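You operate a simulated robot arm through the tools that you are given. There is no shell and no other tool.

The job below is to be done with a simulated robot arm. You get a single attempt, and the scene is never put back.

JOB
Put things in order on the top of the motor table. At the end: the large yellow block (marked "TEST") stands on top of the steel plate with the teal grip; the angle bracket in grey stands where the large yellow block stood; the small brush with the black back stands on top of the black block with the felt sole; the short pin with the green cap is on the oblong steel plate; whatever was shut is shut again. Leave all else as you found it, and nothing knocked over.

The check looks at the end state, three seconds after you hand in, the way a careful person would. Anything else that was tipped, shoved, dropped, spilled or broken makes it a failure. A push-on lid holds only when it is set on centred and level and pressed home; a screw cap is set on level and turned clockwise until tight.

ROBOT AND FRAMES
A 6-joint arm with a two-finger gripper, fixed in place. Base frame: the origin is at the foot of the arm, x ahead of it, y to its left, z up; the work surface is at about z = 0. Lengths are in mm, angles in rad, forces in N, time in s.
With the tool pointing down near the work surface it reaches from about 240 to 620 mm from the base axis. Its first joint turns from -1.152 to 1.152 rad. Payload 1.37 kg.
The TCP is the grasp point between the finger pads, 22 mm short of the fingertips. In the tool frame z runs along the fingers and y along their closing line. Largest opening 92 mm; the body of the gripper starts 65 mm behind the TCP.
Orientation is that of the tool frame in the base frame, as a unit quaternion [w, x, y, z]. With the fingers straight down and closing along the base's y, the tool's x points along the base's -x, its y along +y and its z along -z.

CONTROLS
- The arm moves only by the tool send_rows. Its arguments are lists of equal length, an entry for each row: "translation": the shift along the base's x, y, z in units of 50 mm (1.0 is 50 mm), a list of three; "delta_rot": the turn, a rotation vector about the base's x, y, z in units of 6 degrees (1.0 is 6 degrees), a list of three. In form: {"translation": [[tx, ty, tz], ...], "delta_rot": [[rx, ry, rz], ...]}. A call has 1 to 20 rows; each row shifts and turns the commanded pose from where the row before left it. "gripper" is the opening, from 0 (shut) to 1 (fully open), set as the call begins (left out, the last holds). A call with a number of a shift or a turn outside -1 to 1 is refused whole. Each row takes 0.2 s and may step no farther than 50 mm and 0.15 rad from the row before; otherwise, or with a gripper value out of range, the whole call is refused. A pose out of reach is approached as far as the arm can. The call stops where the force on the tool passes 40 N (or 10 N more than at its start, if that is more) or the arm is blocked; 0.2 s more then pass. Each finger halts on what it meets, pressing with about 23 N; the grip force reading is that of the motor and also rises with nothing between the fingers. The clock runs only during rows and for 0.2 s after the last one: add rows that do not move to give the fingers time. It gives the time, the measured TCP pose, the force on the tool (base axes), the opening and the grip force at its end, in the units of the frame above (readings bear some noise), with the torque about the TCP (base axes, N m) and any sound that the robot's microphone picked up, and new pictures: "views" is both (left out), scene, wrist or none.
- Cameras (640 x 400 px; columns grow to the right, rows downward): "scene" is fixed at [37.3, -434.2, 581.4]; the picture's right is [0.76, -0.65, 0.00], its down [-0.38, -0.45, -0.81] and it looks along [0.53, 0.61, -0.59] (base axes); focal length 324 px, centre (320, 200). "wrist" rides on the gripper at [71, 19, -102] in the tool frame; the picture's right is [-0.26, 0.97, 0.00], its down [-0.75, -0.20, -0.62] and it looks along [-0.60, -0.16, 0.78] (tool axes); focal length 280 px, centre (320, 200). There is no depth. A picture from a camera that has moved, and an enlarged one, comes with that camera's place and axes in the base frame and with its lens.
- enlarge(camera, box): a new picture of the part [left, top, right, bottom] of that camera's present view, enlarged. It takes no simulated time.
- hand_in(): hands the job in; it is judged then, once.

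Nothing tells you positions but the pictures and the camera data. Unless the task says otherwise, let go and move clear before handing in.

The tools are called as name(argument=value, ...) on one line, values as JSON. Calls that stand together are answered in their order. send_rows: Moves the arm, as the interface text tells. Its arguments: {"type":"object","properties":{"translation":{"type":"array","items":{"type":"array","items":{"type":"number"}}},"delta_rot":{"type":"array","items":{"type":"array","items":{"type":"number"}}},"gripper":{"type":"number"},"views":{"type":"string","enum":["both","scene","wrist","none"]}},"required":["translation","delta_rot"]} The other tools are called the same way: enlarge (camera, box) takes an enlarged picture of a part of a camera's view; hand_in () hands the job in.

At the start:

```text
time: 0.0
position: [457.0, 66.4, 343.6]
tool_rot: [0.0, 0.0, 1.0, 0.0]
force: [-0.5, -0.2, 0.2]
moment: [0.0, -0.01, -0.02]
width: 91.9
gripper_force: 0.0
```

scene: 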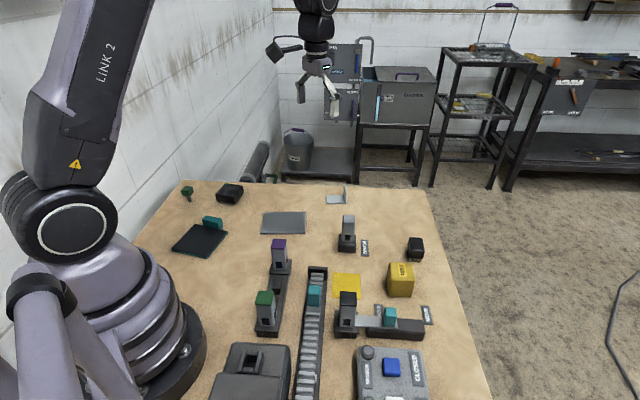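
wrist: 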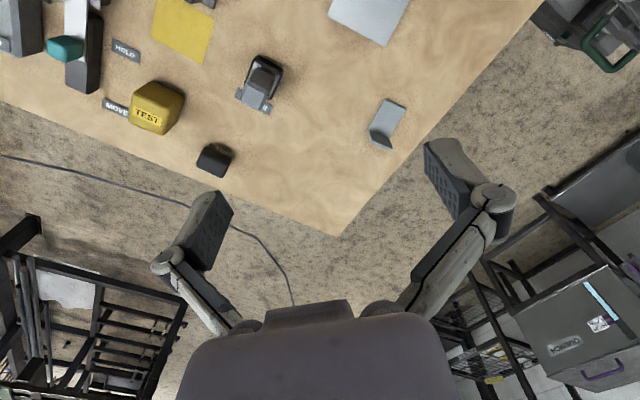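

I see the motor table with a number of objects: a dark plate with a teal grip, an oblong steel plate, an angle bracket, a yellow TEST block, clamps/slides and a box at the front. I'll look closer before moving.

enlarge(camera="scene", box=[140, 170, 300, 270])

enlarge(camera="scene", box=[300, 170, 460, 270])

enlarge(camera="scene", box=[200, 230, 360, 330])

enlarge(camera="scene", box=[320, 250, 480, 350])

enlarge(camera="scene", box=[200, 300, 360, 400])

enlarge(camera="scene", box=[330, 300, 490, 400])

enlarge(camera="wrist", box=[0, 0, 240, 150])

enlarge(camera="wrist", box=[200, 0, 440, 150])

```text
4.00 times, centred on (220, 220) of scene
camera zoom: at [37.3, -434.2, 581.4], right [0.76, -0.65, 0.0], down [-0.38, -0.45, -0.81], along [0.53, 0.61, -0.59], focal length 1298 px, centre (720, 120)
```

zoom: 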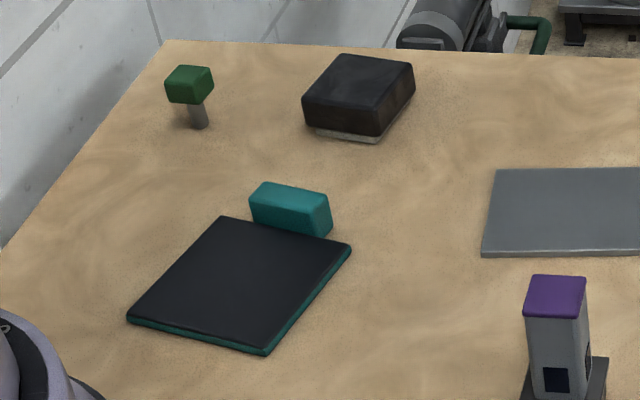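

```text
4.00 times, centred on (380, 220) of scene
camera zoom: at [37.3, -434.2, 581.4], right [0.76, -0.65, 0.0], down [-0.38, -0.45, -0.81], along [0.53, 0.61, -0.59], focal length 1298 px, centre (80, 120)
```

zoom: 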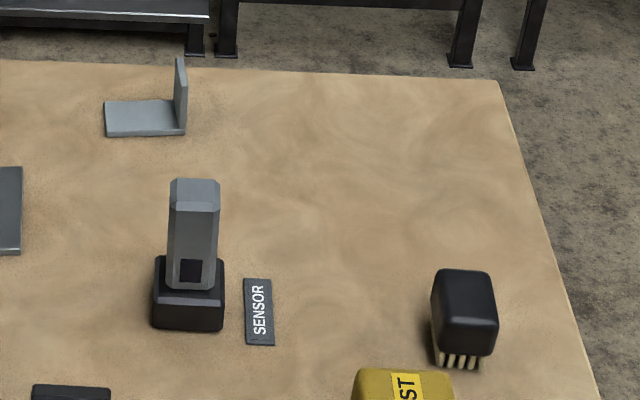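

```text
4.00 times, centred on (280, 280) of scene
camera zoom: at [37.3, -434.2, 581.4], right [0.76, -0.65, 0.0], down [-0.38, -0.45, -0.81], along [0.53, 0.61, -0.59], focal length 1298 px, centre (480, -120)
```

zoom: 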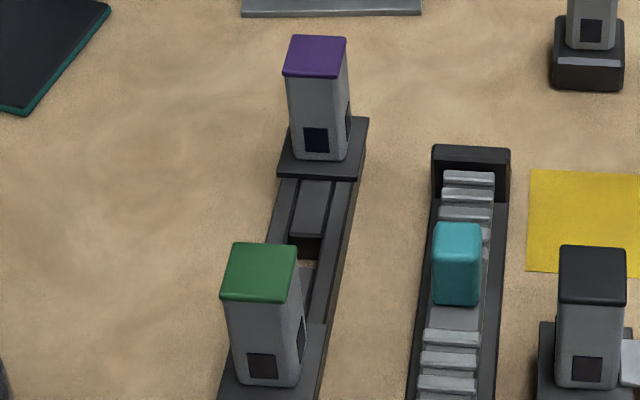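

```text
4.00 times, centred on (400, 300) of scene
camera zoom: at [37.3, -434.2, 581.4], right [0.76, -0.65, 0.0], down [-0.38, -0.45, -0.81], along [0.53, 0.61, -0.59], focal length 1298 px, centre (0, -200)
```

zoom: 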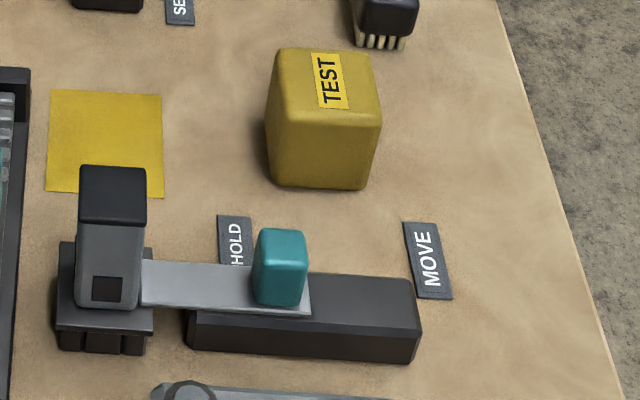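

```text
4.00 times, centred on (280, 350) of scene
camera zoom: at [37.3, -434.2, 581.4], right [0.76, -0.65, 0.0], down [-0.38, -0.45, -0.81], along [0.53, 0.61, -0.59], focal length 1298 px, centre (480, -400)
```

zoom: 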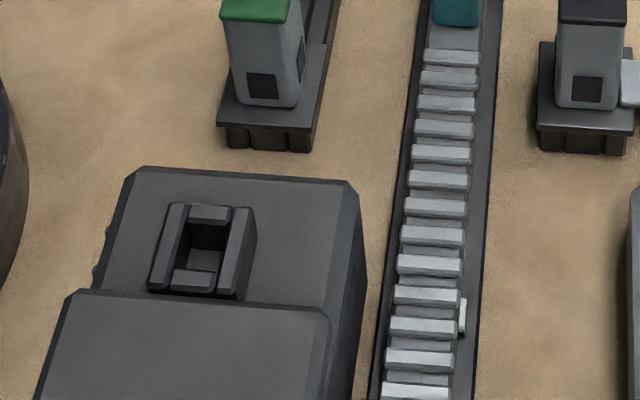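

```text
4.00 times, centred on (410, 350) of scene
camera zoom: at [37.3, -434.2, 581.4], right [0.76, -0.65, 0.0], down [-0.38, -0.45, -0.81], along [0.53, 0.61, -0.59], focal length 1298 px, centre (-40, -400)
```

zoom: 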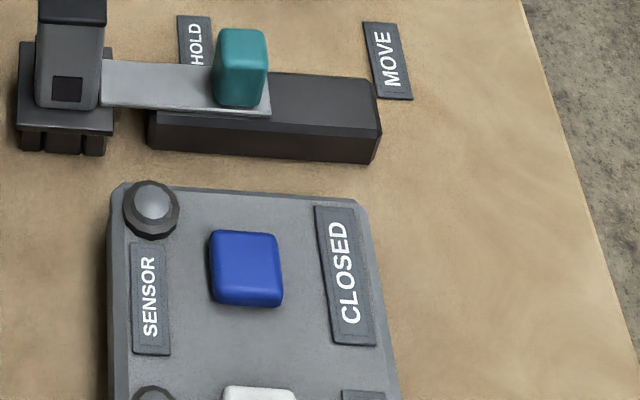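

```text
2.67 times, centred on (120, 75) of wrist
camera zoom: at [386.4, 86.0, 445.6], right [0.26, 0.97, 0.0], down [0.75, -0.2, 0.62], along [0.6, -0.16, -0.78], focal length 748 px, centre (853, 533)
```

zoom: 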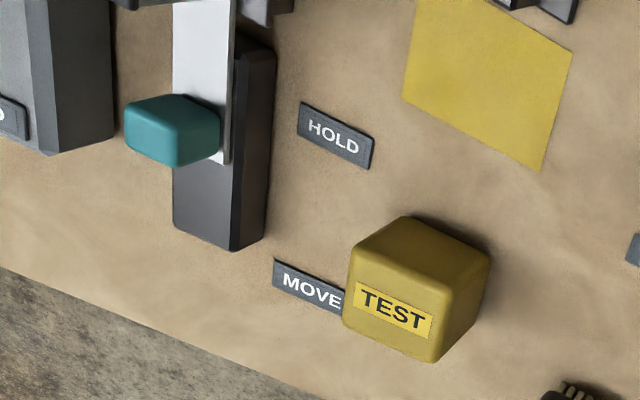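

```text
2.67 times, centred on (320, 75) of wrist
camera zoom: at [386.4, 86.0, 445.6], right [0.26, 0.97, 0.0], down [0.75, -0.2, 0.62], along [0.6, -0.16, -0.78], focal length 748 px, centre (320, 533)
```

zoom: 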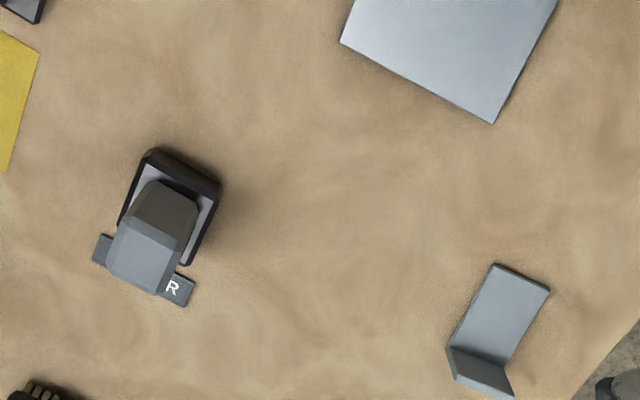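

Several objects are identified: dark plate with teal grip (left), black block, green-capped pin (far left), oblong steel plate, grey bracket at the far edge, brush near the right edge, and the yellow block. I'll pull the arm back and look with the wrist camera to locate them better.

send_rows(translation=[[-1, 0, 0], [-1, 0, 0.5], [-1, 0, 0.5], [0, 0, 0]], delta_rot=[[0, 0, 0], [0, 0, 0], [0, 0, 0], [0, 0, 0]], gripper=1)

```text
refused: row 2 steps farther than a row can; nothing moved
```

The row length is limited to 50 mm overall, so I'll use smaller steps to pull the arm back and up for a look.

send_rows(translation=[[-0.8, 0, 0.4], [-0.8, 0, 0.4], [-0.8, 0, 0.4], [-0.6, 0, 0], [0, 0, 0]], delta_rot=[[0, 0, 0], [0, 0, 0], [0, 0, 0], [0, 0, 0], [0, 0, 0]], gripper=1)

```text
time: 1.2
position: [305.8, 64.7, 403.0]
tool_rot: [0.0, 0.001, 1.0, 0.0]
force: [-0.2, 0.1, -0.3]
moment: [-0.01, 0.02, 0.03]
width: 91.9
gripper_force: 0.1
camera wrist: at [235.4, 85.1, 505.2], right [0.26, 0.97, 0.0], down [0.75, -0.2, 0.63], along [0.6, -0.16, -0.78], focal length 280 px, centre (320, 200)
```

scene: 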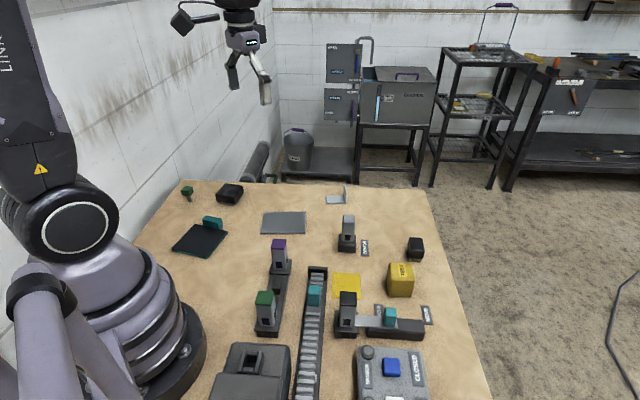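
wrist: 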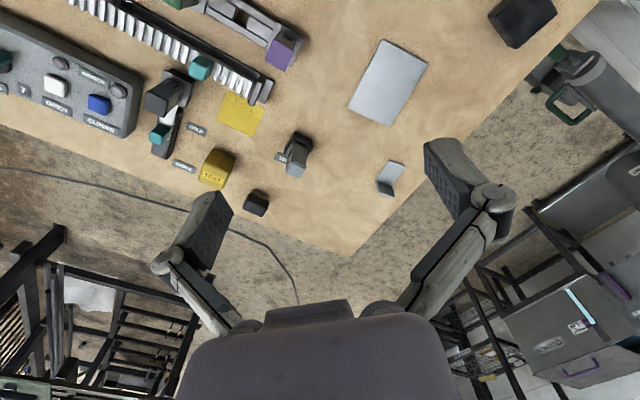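

From here the wrist camera shows most of the table. I'll enlarge parts of that view to measure positions.

enlarge(camera="wrist", box=[130, 60, 290, 160])

enlarge(camera="wrist", box=[150, 120, 310, 220])

enlarge(camera="wrist", box=[320, 20, 480, 120])

enlarge(camera="wrist", box=[320, 120, 480, 220])

enlarge(camera="wrist", box=[450, 0, 610, 100])

enlarge(camera="wrist", box=[0, 0, 160, 100])

enlarge(camera="wrist", box=[0, 50, 160, 150])

enlarge(camera="wrist", box=[150, 0, 310, 100])

```text
4.00 times, centred on (210, 110) of wrist
camera zoom: at [235.4, 85.1, 505.2], right [0.26, 0.97, 0.0], down [0.75, -0.2, 0.63], along [0.6, -0.16, -0.78], focal length 1122 px, centre (760, 560)
```

zoom: 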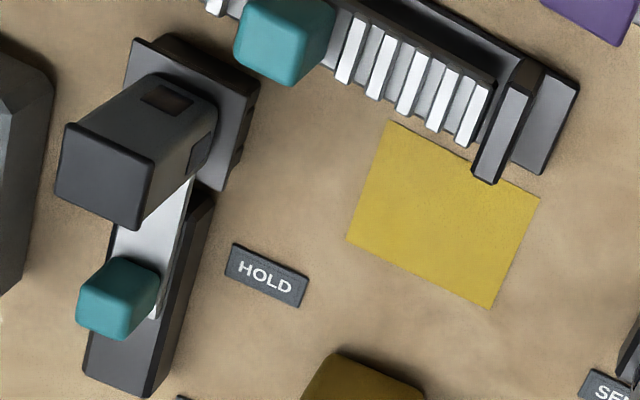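

```text
4.00 times, centred on (230, 170) of wrist
camera zoom: at [235.4, 85.1, 505.2], right [0.26, 0.97, 0.0], down [0.75, -0.2, 0.63], along [0.6, -0.16, -0.78], focal length 1122 px, centre (680, 320)
```

zoom: 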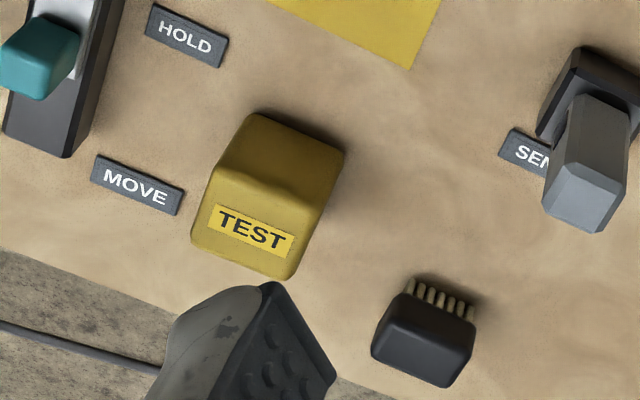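

```text
4.00 times, centred on (400, 70) of wrist
camera zoom: at [235.4, 85.1, 505.2], right [0.26, 0.97, 0.0], down [0.75, -0.2, 0.63], along [0.6, -0.16, -0.78], focal length 1122 px, centre (0, 720)
```

zoom: 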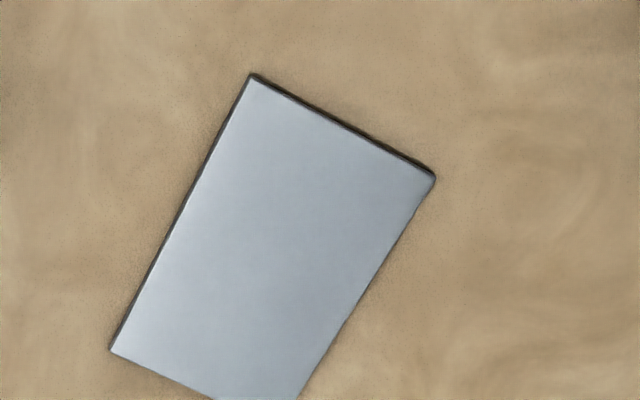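

```text
4.00 times, centred on (400, 170) of wrist
camera zoom: at [235.4, 85.1, 505.2], right [0.26, 0.97, 0.0], down [0.75, -0.2, 0.63], along [0.6, -0.16, -0.78], focal length 1122 px, centre (0, 320)
```

zoom: 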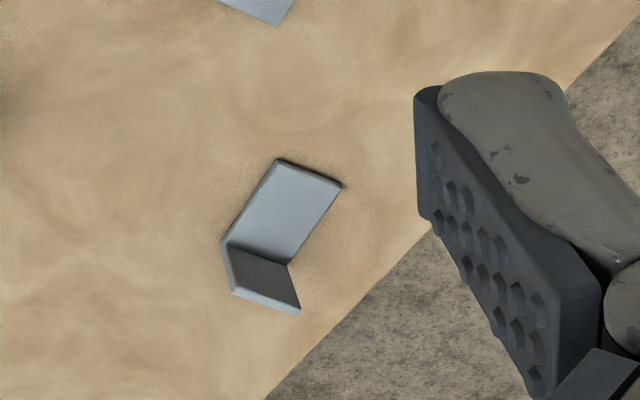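

```text
4.00 times, centred on (530, 50) of wrist
camera zoom: at [235.4, 85.1, 505.2], right [0.26, 0.97, 0.0], down [0.75, -0.2, 0.63], along [0.6, -0.16, -0.78], focal length 1122 px, centre (-520, 800)
```

zoom: 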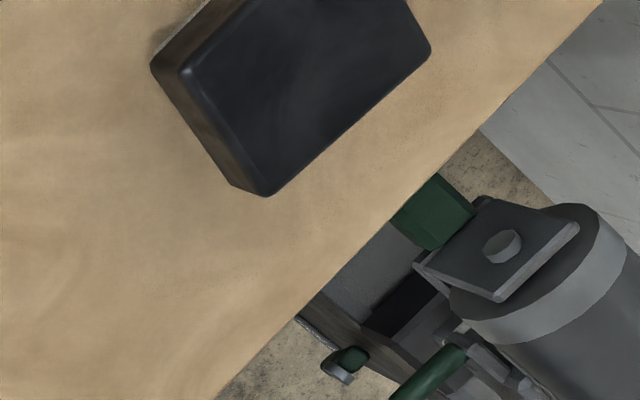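

```text
4.00 times, centred on (80, 50) of wrist
camera zoom: at [235.4, 85.1, 505.2], right [0.26, 0.97, 0.0], down [0.75, -0.2, 0.63], along [0.6, -0.16, -0.78], focal length 1122 px, centre (1280, 800)
```

zoom: 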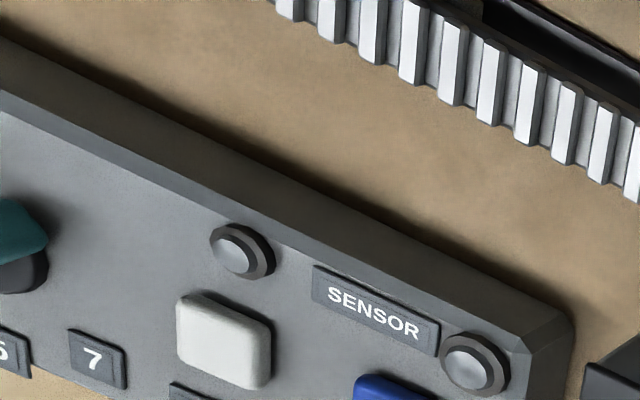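

```text
4.00 times, centred on (80, 100) of wrist
camera zoom: at [235.4, 85.1, 505.2], right [0.26, 0.97, 0.0], down [0.75, -0.2, 0.63], along [0.6, -0.16, -0.78], focal length 1122 px, centre (1280, 600)
```

zoom: 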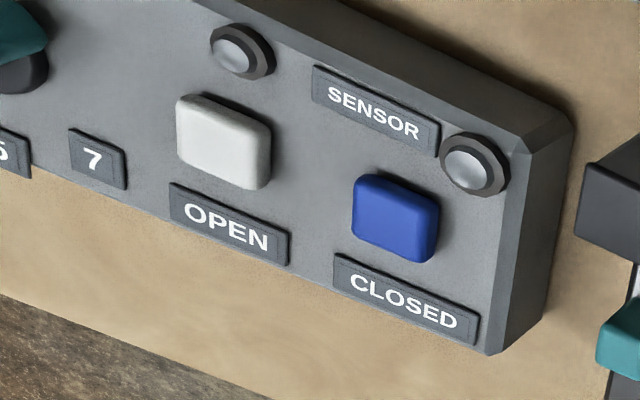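

```text
4.00 times, centred on (230, 50) of wrist
camera zoom: at [235.4, 85.1, 505.2], right [0.26, 0.97, 0.0], down [0.75, -0.2, 0.63], along [0.6, -0.16, -0.78], focal length 1122 px, centre (680, 800)
```

zoom: 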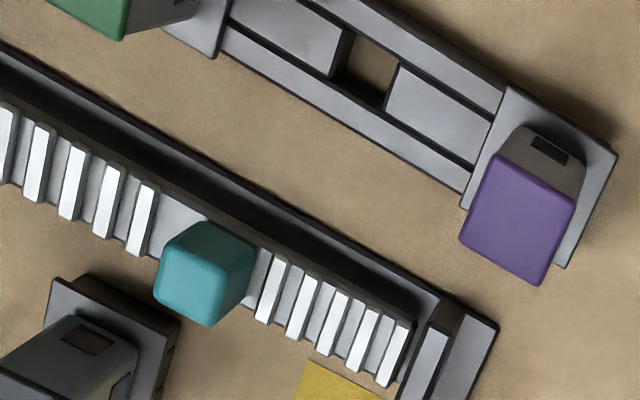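

I now have rough positions: yellow block about (476, −194), bracket about (594, 146), brush about (585, −155), oblong plate centre about (412, 157), teal-grip plate centre about (204, 239), pin about (252, 420). Next I hover over the yellow block, turned to match its sides.

send_rows(translation=[[0.41, -0.6375, -0.3825], [0.41, -0.6375, -0.3825], [0.41, -0.6375, -0.3825], [0.41, -0.6375, -0.3825], [0.41, -0.6375, -0.3825], [0.41, -0.6375, -0.3825], [0.41, -0.6375, -0.3825], [0.41, -0.6375, -0.3825], [0, 0, 0]], delta_rot=[[0, 0, -0.9], [0, 0, -0.9], [0, 0, -0.9], [0, 0, -0.9], [0, 0, -0.9], [0, 0, -0.9], [0, 0, -0.9], [0, 0, -0.9], [0, 0, 0]], gripper=1)

```text
time: 3.2
position: [469.9, -190.9, 251.7]
tool_rot: [0.001, 0.369, 0.93, 0.0]
force: [0.0, -0.1, 0.5]
moment: [0.0, -0.03, 0.02]
width: 91.9
gripper_force: 0.1
camera wrist: at [432.7, -126.7, 353.6], right [0.85, 0.52, 0.0], down [0.41, -0.67, 0.63], along [0.33, -0.53, -0.78], focal length 280 px, centre (320, 200)
```

scene: 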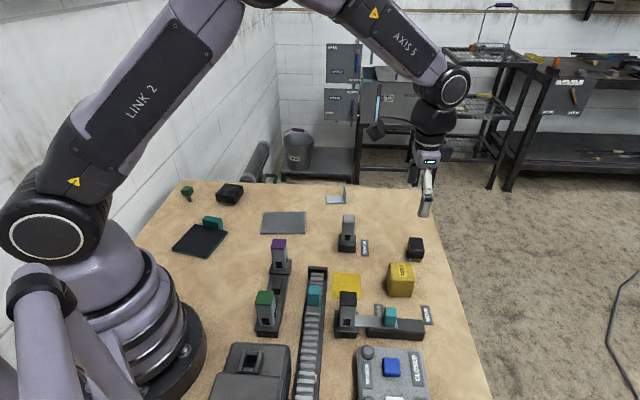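
wrist: 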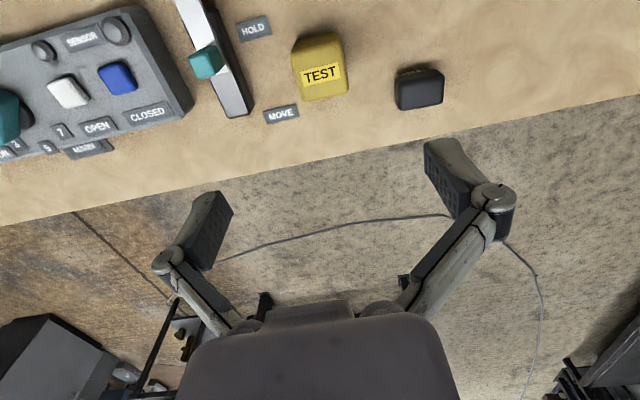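

The yellow block lies almost directly below the tool and is aligned with it. I'll enlarge it to measure its size and offset, and the brush as well.

enlarge(camera="wrist", box=[256, 10, 384, 90])

enlarge(camera="wrist", box=[256, 40, 384, 120])

enlarge(camera="wrist", box=[360, 50, 488, 130])

enlarge(camera="scene", box=[360, 220, 456, 280])

enlarge(camera="scene", box=[360, 245, 456, 305])

```text
5.00 times, centred on (320, 50) of wrist
camera zoom: at [432.7, -126.7, 353.6], right [0.85, 0.52, 0.0], down [0.41, -0.67, 0.63], along [0.33, -0.53, -0.78], focal length 1402 px, centre (320, 950)
```

zoom: 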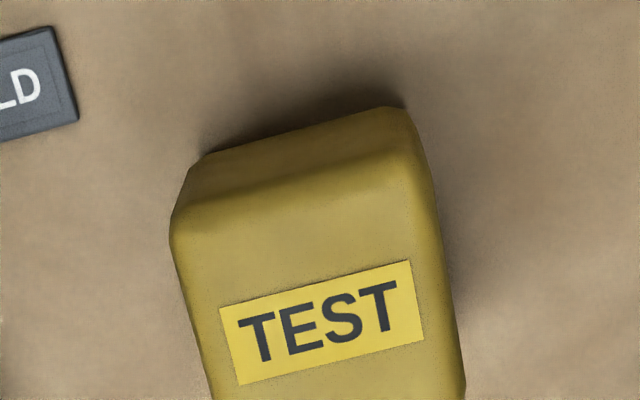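

```text
5.00 times, centred on (320, 80) of wrist
camera zoom: at [432.7, -126.7, 353.6], right [0.85, 0.52, 0.0], down [0.41, -0.67, 0.63], along [0.33, -0.53, -0.78], focal length 1402 px, centre (320, 800)
```

zoom: 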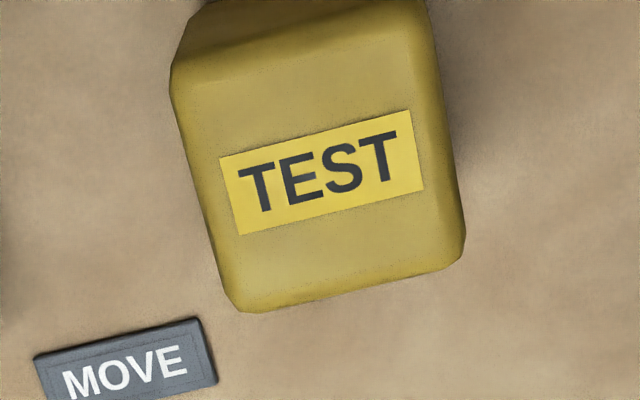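

```text
5.00 times, centred on (424, 90) of wrist
camera zoom: at [432.7, -126.7, 353.6], right [0.85, 0.52, 0.0], down [0.41, -0.67, 0.63], along [0.33, -0.53, -0.78], focal length 1402 px, centre (-200, 750)
```

zoom: 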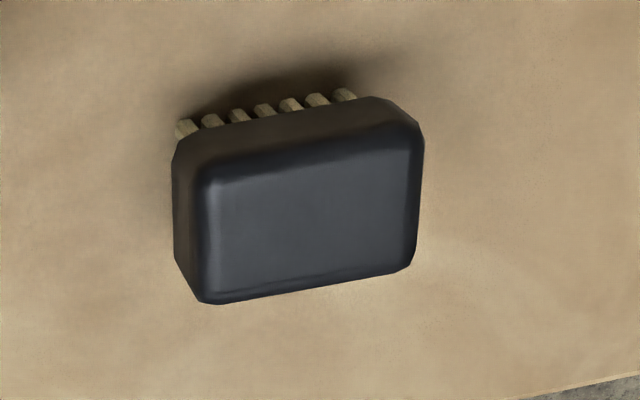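

```text
6.67 times, centred on (408, 250) of scene
camera zoom: at [37.3, -434.2, 581.4], right [0.76, -0.65, 0.0], down [-0.38, -0.45, -0.81], along [0.53, 0.61, -0.59], focal length 2164 px, centre (-267, -133)
```

zoom: 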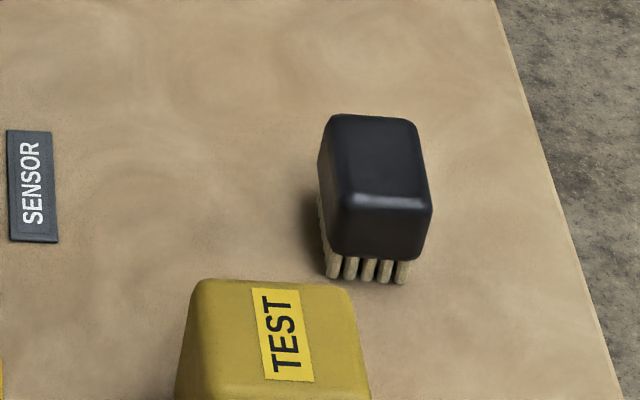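

```text
6.67 times, centred on (408, 275) of scene
camera zoom: at [37.3, -434.2, 581.4], right [0.76, -0.65, 0.0], down [-0.38, -0.45, -0.81], along [0.53, 0.61, -0.59], focal length 2164 px, centre (-267, -300)
```

zoom: 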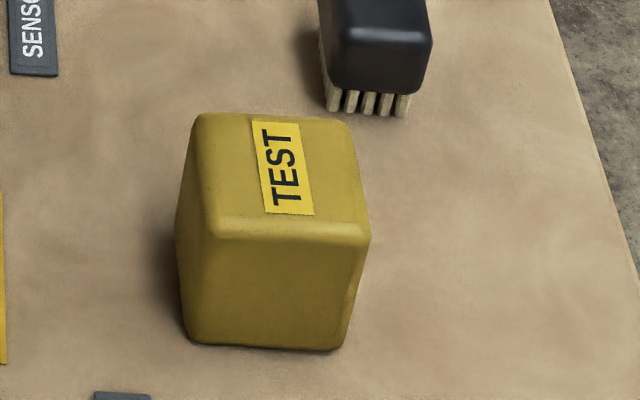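

The block is about 50 mm square and about 57 mm high, centred near (473, −191.5). I'll go down around it in two stages.

send_rows(translation=[[0.062, -0.012, -0.767], [0, 0, -0.767], [0, 0, -0.767], [0, 0, -0.767], [0, 0, -0.767], [0, 0, 0]], delta_rot=[[0, 0, 0], [0, 0, 0], [0, 0, 0], [0, 0, 0], [0, 0, 0], [0, 0, 0]], gripper=1)

```text
time: 4.6
position: [473.0, -191.3, 58.3]
tool_rot: [0.0, 0.368, 0.93, 0.0]
force: [-0.3, -0.6, -0.3]
moment: [-0.02, 0.0, 0.02]
width: 91.8
gripper_force: 0.1
camera wrist: at [435.9, -127.2, 160.8], right [0.85, 0.52, 0.0], down [0.41, -0.66, 0.63], along [0.33, -0.53, -0.78], focal length 280 px, centre (320, 200)
```

scene: 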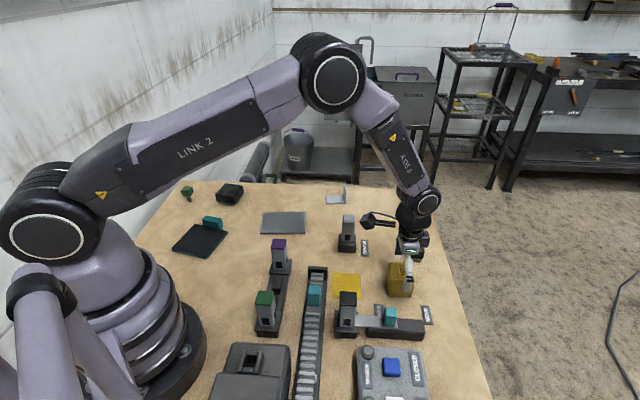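
wrist: 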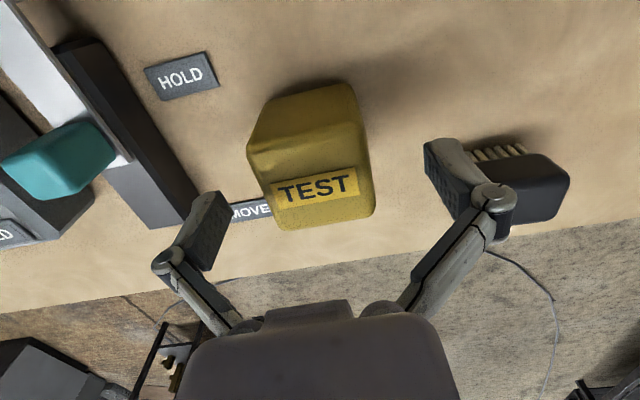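

The block is centred between the fingers with clearance on both sides. I'll go down to mid-height and close.

send_rows(translation=[[0, 0, -0.27], [0, 0, -0.27], [0, 0, 0]], delta_rot=[[0, 0, 0], [0, 0, 0], [0, 0, 0]], gripper=1, views="wrist")

send_rows(translation=[[0, 0, 0], [0, 0, 0], [0, 0, 0], [0, 0, 0], [0, 0, 0]], delta_rot=[[0, 0, 0], [0, 0, 0], [0, 0, 0], [0, 0, 0], [0, 0, 0]], gripper=0.3)

```text
time: 5.4
position: [475.5, -189.3, 32.5]
tool_rot: [0.0, 0.369, 0.93, 0.0]
force: [-0.5, -0.3, 1.0]
moment: [-0.01, -0.01, 0.02]
width: 91.9
gripper_force: 0.0
camera wrist: at [436.2, -126.6, 134.4], right [0.85, 0.52, 0.0], down [0.41, -0.66, 0.63], along [0.33, -0.53, -0.78], focal length 280 px, centre (320, 200)
```

wrist: 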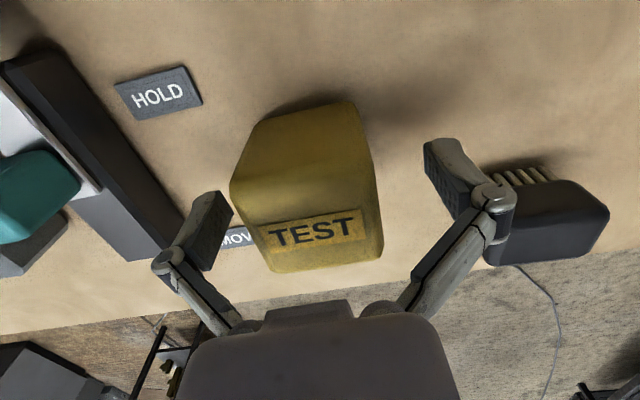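

```text
time: 6.6
position: [473.0, -190.7, 32.4]
tool_rot: [0.0, 0.368, 0.93, 0.0]
force: [-1.4, -0.6, 6.2]
moment: [-0.04, 0.15, -0.04]
width: 51.7
gripper_force: 23.0
camera wrist: at [436.2, -126.7, 134.8], right [0.85, 0.52, 0.0], down [0.41, -0.66, 0.63], along [0.33, -0.53, -0.78], focal length 280 px, centre (320, 200)
```

scene: 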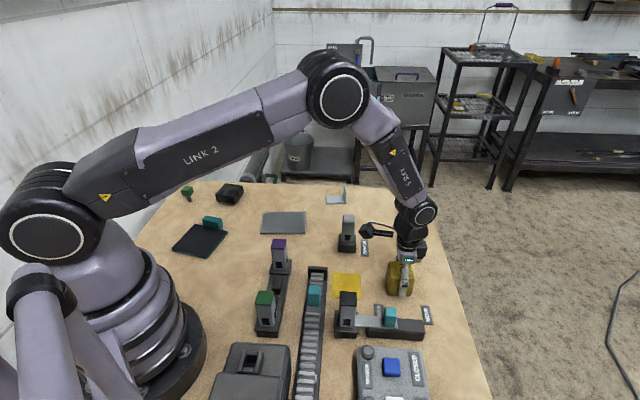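
wrist: 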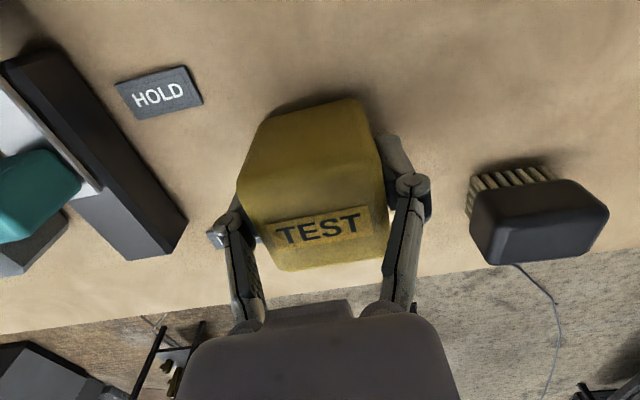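

The block is held (opening 51.7 mm, force 23 N). I'll lift it straight up well above the posts.

send_rows(translation=[[0, 0, 0.3], [0, 0, 0.7], [0, 0, 0.95], [0, 0, 0.95], [0, 0, 0.95], [0, 0, 0]], delta_rot=[[0, 0, 0], [0, 0, 0], [0, 0, 0], [0, 0, 0], [0, 0, 0], [0, 0, 0]], gripper=0.3)

```text
time: 8.0
position: [472.1, -190.4, 223.3]
tool_rot: [0.0, 0.369, 0.93, 0.001]
force: [-0.5, 0.2, -0.4]
moment: [-0.04, 0.02, -0.04]
width: 27.8
gripper_force: 0.1
camera wrist: at [435.1, -126.1, 326.6], right [0.85, 0.52, 0.0], down [0.41, -0.66, 0.62], along [0.33, -0.53, -0.78], focal length 280 px, centre (320, 200)
```

scene: 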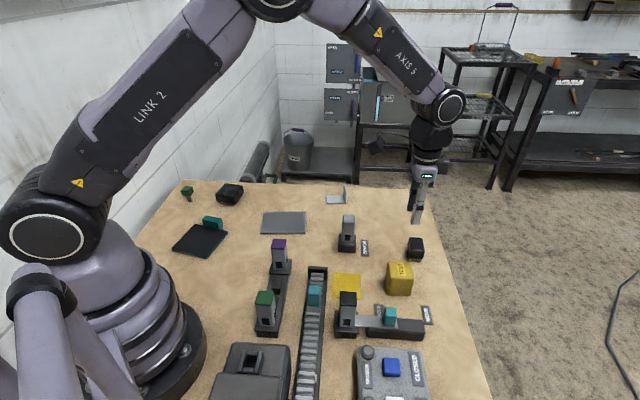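
wrist: 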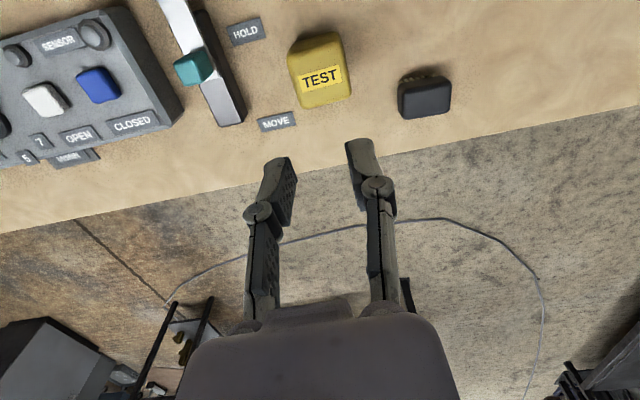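

The block slipped out of the fingers during the lift; it appears to be still standing at its place. I'll look closely at it before trying again.

enlarge(camera="wrist", box=[256, 20, 384, 100])

enlarge(camera="scene", box=[360, 245, 456, 305])

enlarge(camera="wrist", box=[220, 120, 420, 245])

```text
5.00 times, centred on (320, 60) of wrist
camera zoom: at [435.1, -126.1, 326.6], right [0.85, 0.52, 0.0], down [0.41, -0.66, 0.62], along [0.33, -0.53, -0.78], focal length 1402 px, centre (320, 900)
```

zoom: 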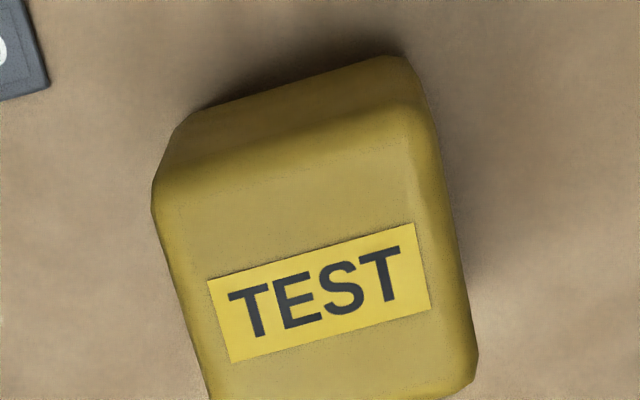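

```text
6.67 times, centred on (408, 275) of scene
camera zoom: at [37.3, -434.2, 581.4], right [0.76, -0.65, 0.0], down [-0.38, -0.45, -0.81], along [0.53, 0.61, -0.59], focal length 2164 px, centre (-267, -300)
```

zoom: 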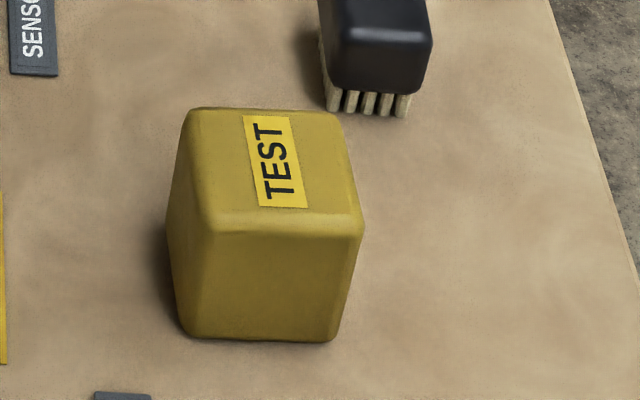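

```text
3.20 times, centred on (320, 182) of wrist
camera zoom: at [435.1, -126.1, 326.6], right [0.85, 0.52, 0.0], down [0.41, -0.66, 0.62], along [0.33, -0.53, -0.78], focal length 897 px, centre (320, 256)
```

zoom: 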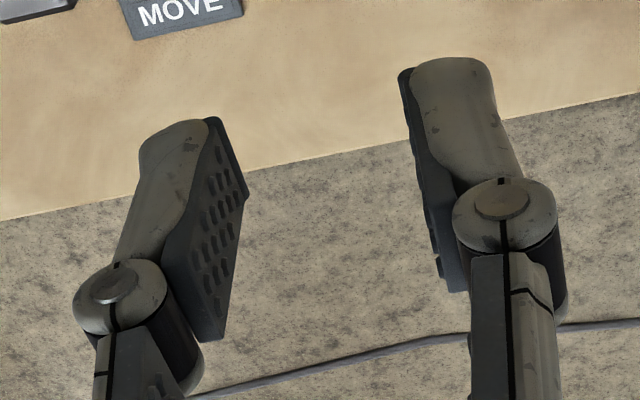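

The block stands upright, barely moved (a few mm). I'll go down again slightly lower, close with full command, and lift slowly in small steps to watch the grip.

send_rows(translation=[[0, 0, 0], [0, 0.02, -0.7], [0, 0, -0.95], [0, 0, -0.95], [0, 0, -0.95], [0, 0, -0.36], [0, 0, 0]], delta_rot=[[0, 0, 0], [0, 0, 0], [0, 0, 0], [0, 0, 0], [0, 0, 0], [0, 0, 0], [0, 0, 0]], gripper=1, views="wrist")

```text
time: 9.6
position: [473.1, -188.6, 29.6]
tool_rot: [0.0, 0.368, 0.93, 0.0]
force: [0.7, 0.3, -0.7]
moment: [-0.01, -0.01, 0.02]
width: 92.0
gripper_force: 0.0
camera wrist: at [435.0, -125.5, 131.0], right [0.85, 0.52, 0.0], down [0.41, -0.66, 0.63], along [0.33, -0.53, -0.78], focal length 280 px, centre (320, 200)
```

wrist: 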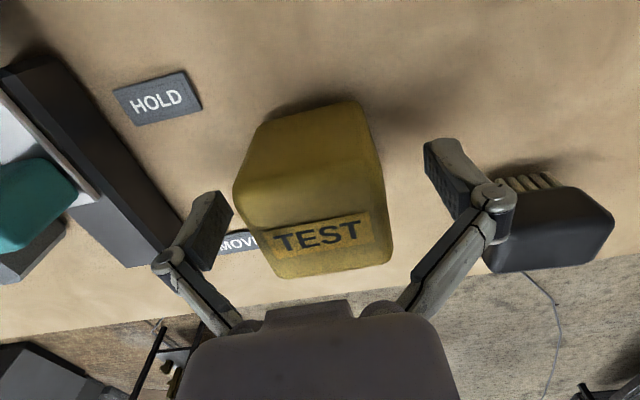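

The fingers straddle the block at z≈29. Closing fully now, then testing a 3 mm lift.

send_rows(translation=[[0, 0, 0], [0, 0, 0], [0, 0, 0], [0, 0, 0], [0, 0, 0], [0, 0, 0]], delta_rot=[[0, 0, 0], [0, 0, 0], [0, 0, 0], [0, 0, 0], [0, 0, 0], [0, 0, 0]], gripper=0, views="wrist")

send_rows(translation=[[0, 0, 0.02], [0, 0, 0.02], [0, 0, 0.02], [0, 0, 0]], delta_rot=[[0, 0, 0], [0, 0, 0], [0, 0, 0], [0, 0, 0]], gripper=0, views="scene")

```text
time: 11.0
position: [472.1, -188.3, 29.7]
tool_rot: [0.0, 0.368, 0.93, 0.0]
force: [-0.8, 0.6, 6.0]
moment: [0.0, 0.2, 0.02]
width: 51.7
gripper_force: 23.4
camera wrist: at [435.1, -125.5, 131.6], right [0.85, 0.52, 0.0], down [0.41, -0.66, 0.63], along [0.33, -0.53, -0.78], focal length 280 px, centre (320, 200)
```

wrist: 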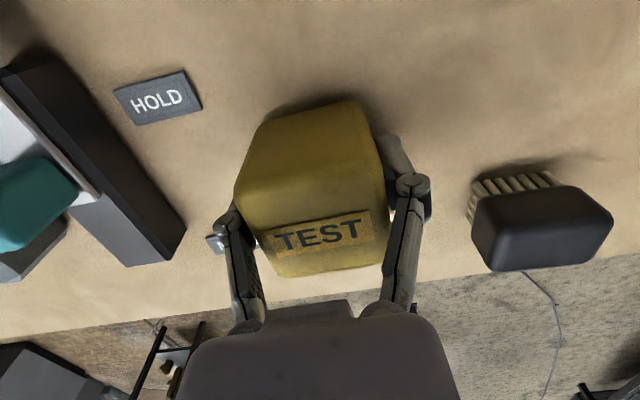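

```text
time: 12.0
position: [473.3, -187.7, 31.7]
tool_rot: [-0.001, 0.368, 0.93, 0.0]
force: [0.6, 0.1, -1.8]
moment: [-0.01, -0.04, -0.01]
width: 51.7
gripper_force: 22.6
```

scene: 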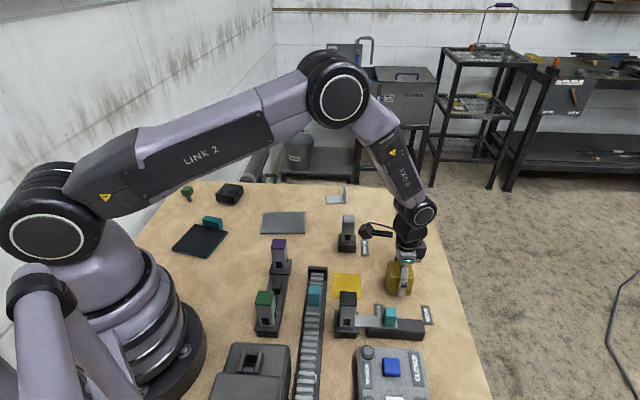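

Force now reads slightly downward, so the block's weight is starting to come on. I'll keep lifting slowly.

send_rows(translation=[[0, 0, 0.04], [0, 0, 0.04], [0, 0, 0.04], [0, 0, 0.04], [0, 0, 0]], delta_rot=[[0, 0, 0], [0, 0, 0], [0, 0, 0], [0, 0, 0], [0, 0, 0]], gripper=0)

```text
time: 13.2
position: [473.8, -187.9, 40.3]
tool_rot: [0.0, 0.368, 0.93, -0.001]
force: [0.1, -0.5, -2.0]
moment: [-0.04, -0.03, -0.03]
width: 51.7
gripper_force: 23.1
camera wrist: at [435.7, -125.5, 142.3], right [0.85, 0.52, 0.0], down [0.41, -0.66, 0.62], along [0.33, -0.53, -0.78], focal length 280 px, centre (320, 200)
```

scene: 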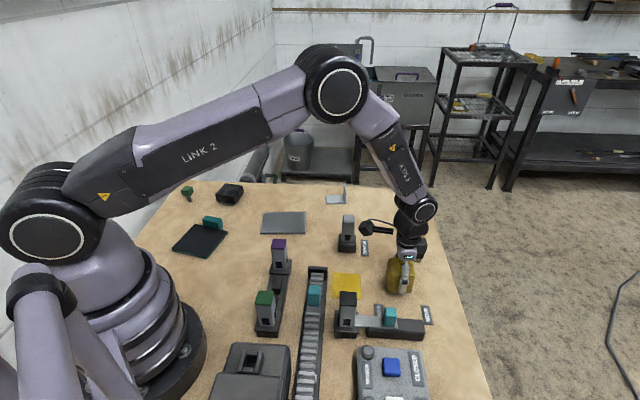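
wrist: 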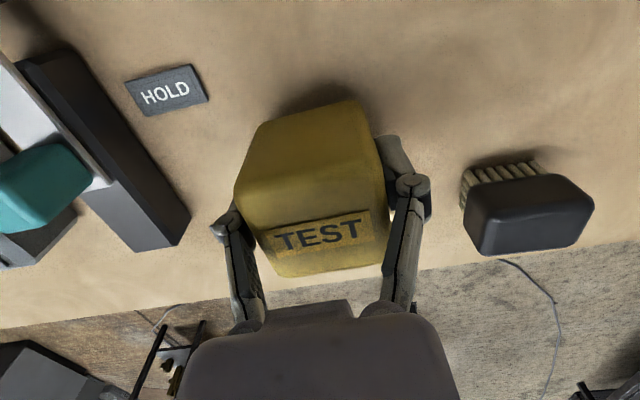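

The block is now off the table and steady in the fingers. I'll continue up at a gentle speed.

send_rows(translation=[[0, 0, 0.1], [0, 0, 0.15], [0, 0, 0.2], [0, 0, 0.25], [0, 0, 0.3], [0, 0, 0.3], [0, 0, 0.3], [0, 0, 0.2], [0, 0, 0.1], [0, 0, 0]], delta_rot=[[0, 0, 0], [0, 0, 0], [0, 0, 0], [0, 0, 0], [0, 0, 0], [0, 0, 0], [0, 0, 0], [0, 0, 0], [0, 0, 0], [0, 0, 0]], gripper=0)

```text
time: 15.4
position: [473.5, -189.6, 135.8]
tool_rot: [0.0, 0.368, 0.93, -0.001]
force: [-0.3, -0.9, -2.0]
moment: [-0.01, -0.04, 0.01]
width: 51.8
gripper_force: 22.9
camera wrist: at [435.7, -125.9, 237.1], right [0.85, 0.52, 0.0], down [0.41, -0.66, 0.62], along [0.33, -0.53, -0.78], focal length 280 px, centre (320, 200)
```

scene: 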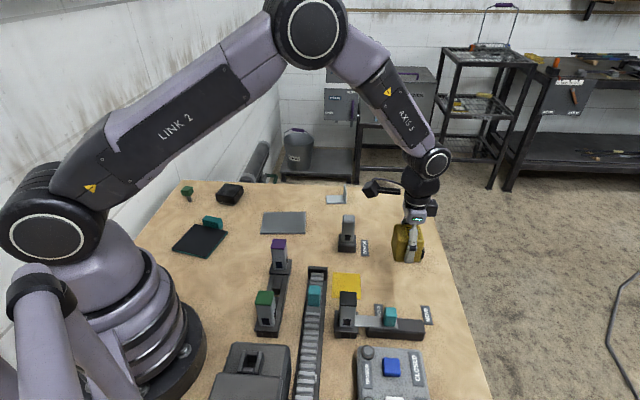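
wrist: 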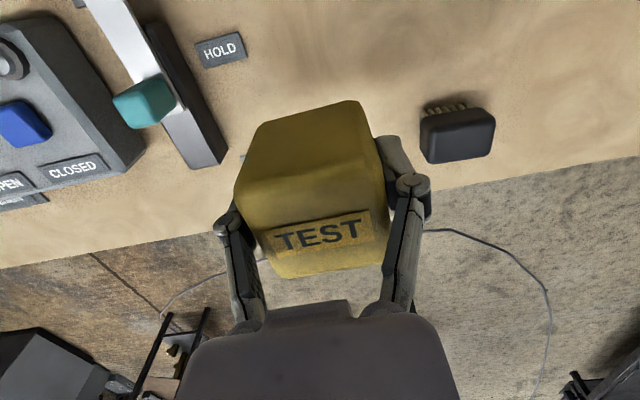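

Held firmly. I'll rise to about 225 mm and then swing over toward the teal-grip plate at moderate speed, turning as I go.

send_rows(translation=[[0, 0, 0.1], [0, 0, 0.2], [0, 0, 0.3], [0, 0, 0.35], [0, 0, 0.35], [0, 0, 0.3], [-0.05, 0.1, 0.2], [-0.15, 0.24, 0], [-0.21, 0.34, 0], [-0.21, 0.34, 0], [-0.21, 0.34, 0], [-0.21, 0.34, 0], [-0.21, 0.34, 0], [-0.21, 0.34, 0], [-0.21, 0.34, 0], [-0.21, 0.34, 0], [-0.21, 0.34, 0], [-0.21, 0.34, 0], [-0.15, 0.2, 0], [-0.05, 0.1, 0]], delta_rot=[[0, 0, 0], [0, 0, 0], [0, 0, 0], [0, 0, 0], [0, 0, 0], [0, 0, 0], [0, 0, 0.2], [0, 0, 0.4], [0, 0, 0.6], [0, 0, 0.6], [0, 0, 0.6], [0, 0, 0.6], [0, 0, 0.6], [0, 0, 0.6], [0, 0, 0.6], [0, 0, 0.6], [0, 0, 0.6], [0, 0, 0.6], [0, 0, 0.4], [0, 0, 0.2]], gripper=0)

```text
time: 19.6
position: [349.3, 12.9, 224.5]
tool_rot: [0.0, 0.0, 1.0, 0.0]
force: [0.0, -0.2, -1.7]
moment: [0.03, -0.02, 0.01]
width: 51.7
gripper_force: 23.5
camera wrist: at [278.6, 33.0, 326.8], right [0.26, 0.97, 0.0], down [0.75, -0.2, 0.63], along [0.6, -0.16, -0.78], focal length 280 px, centre (320, 200)
```

scene: 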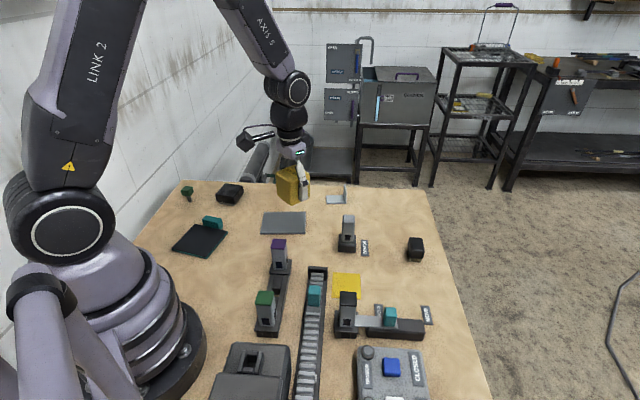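
wrist: 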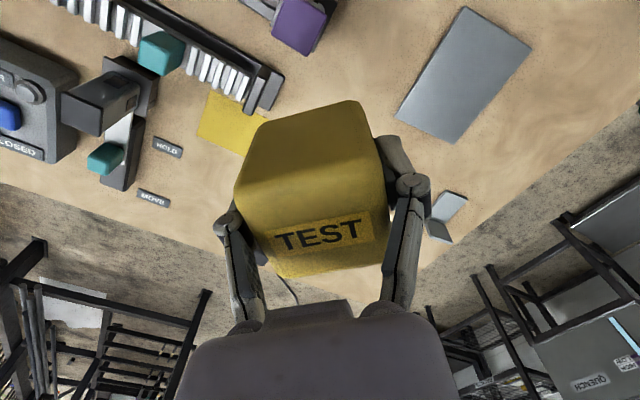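

Still held securely. Continuing to a hover above the teal-grip plate.

send_rows(translation=[[-0.073, 0.113, 0], [-0.17, 0.264, 0], [-0.242, 0.377, 0], [-0.242, 0.377, 0], [-0.242, 0.377, 0], [-0.242, 0.377, 0], [-0.242, 0.377, 0], [-0.242, 0.377, 0], [-0.242, 0.377, 0], [-0.242, 0.377, 0], [-0.242, 0.377, 0], [-0.242, 0.377, 0], [-0.17, 0.264, 0], [-0.073, 0.113, 0], [0, 0, 0]], delta_rot=[[0, 0, 0.14], [0, 0, 0.325], [0, 0, 0.465], [0, 0, 0.465], [0, 0, 0.465], [0, 0, 0.465], [0, 0, 0.465], [0, 0, 0.465], [0, 0, 0.465], [0, 0, 0.465], [0, 0, 0.465], [0, 0, 0.465], [0, 0, 0.325], [0, 0, 0.14], [0, 0, 0]], gripper=0)

```text
time: 22.8
position: [204.8, 241.7, 224.4]
tool_rot: [-0.001, -0.288, 0.958, -0.001]
force: [-0.2, 0.1, -3.2]
moment: [-0.01, 0.01, 0.01]
width: 51.8
gripper_force: 23.1
camera wrist: at [134.0, 217.6, 326.6], right [-0.31, 0.95, 0.0], down [0.74, 0.25, 0.62], along [0.59, 0.2, -0.78], focal length 280 px, centre (320, 200)
```

scene: 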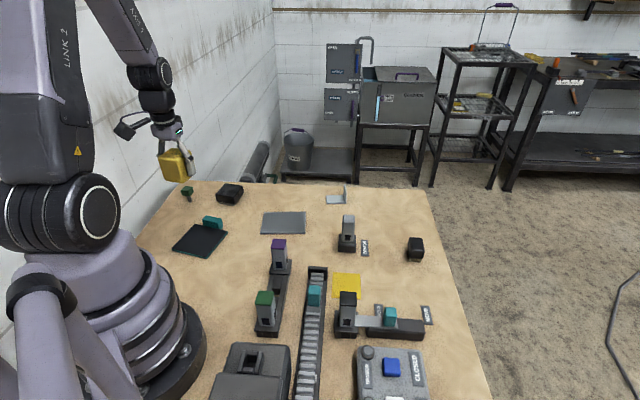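
wrist: 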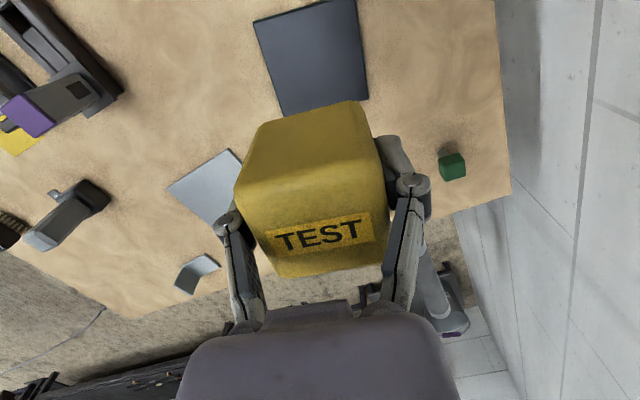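

I'm hovering over the teal-grip plate, and its corners put its centre near (204, 236). I'll check the plate and grip in detail before lowering.

enlarge(camera="scene", box=[164, 208, 244, 258])

enlarge(camera="wrist", box=[230, 0, 422, 120])

enlarge(camera="wrist", box=[400, 110, 528, 190])

```text
8.00 times, centred on (204, 233) of scene
camera zoom: at [37.3, -434.2, 581.4], right [0.76, -0.65, 0.0], down [-0.38, -0.45, -0.81], along [0.53, 0.61, -0.59], focal length 2596 px, centre (1248, -64)
```

zoom: 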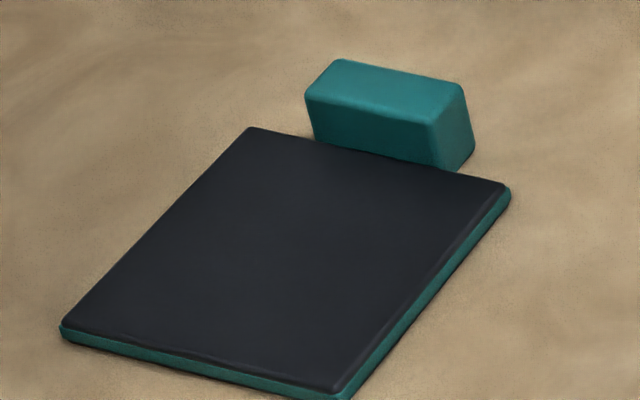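

```text
3.33 times, centred on (326, 60) of wrist
camera zoom: at [134.0, 217.6, 326.6], right [-0.31, 0.95, 0.0], down [0.74, 0.25, 0.62], along [0.59, 0.2, -0.78], focal length 935 px, centre (300, 667)
```

zoom: 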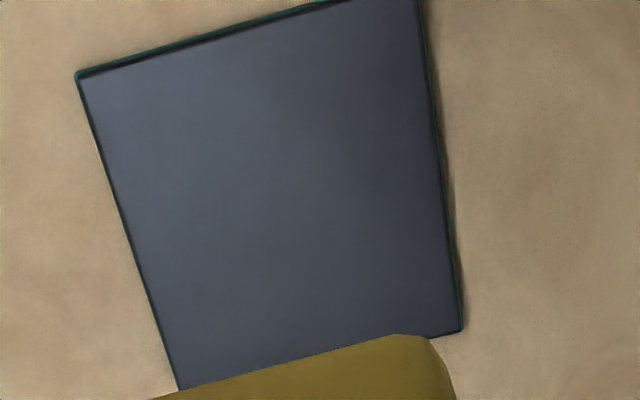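

```text
5.00 times, centred on (464, 150) of wrist
camera zoom: at [134.0, 217.6, 326.6], right [-0.31, 0.95, 0.0], down [0.74, 0.25, 0.62], along [0.59, 0.2, -0.78], focal length 1402 px, centre (-400, 450)
```

zoom: 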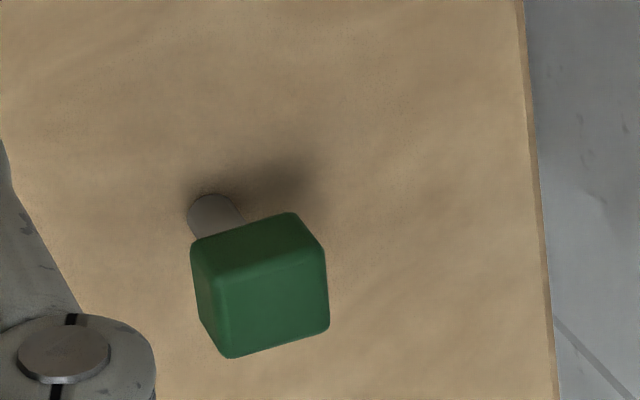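

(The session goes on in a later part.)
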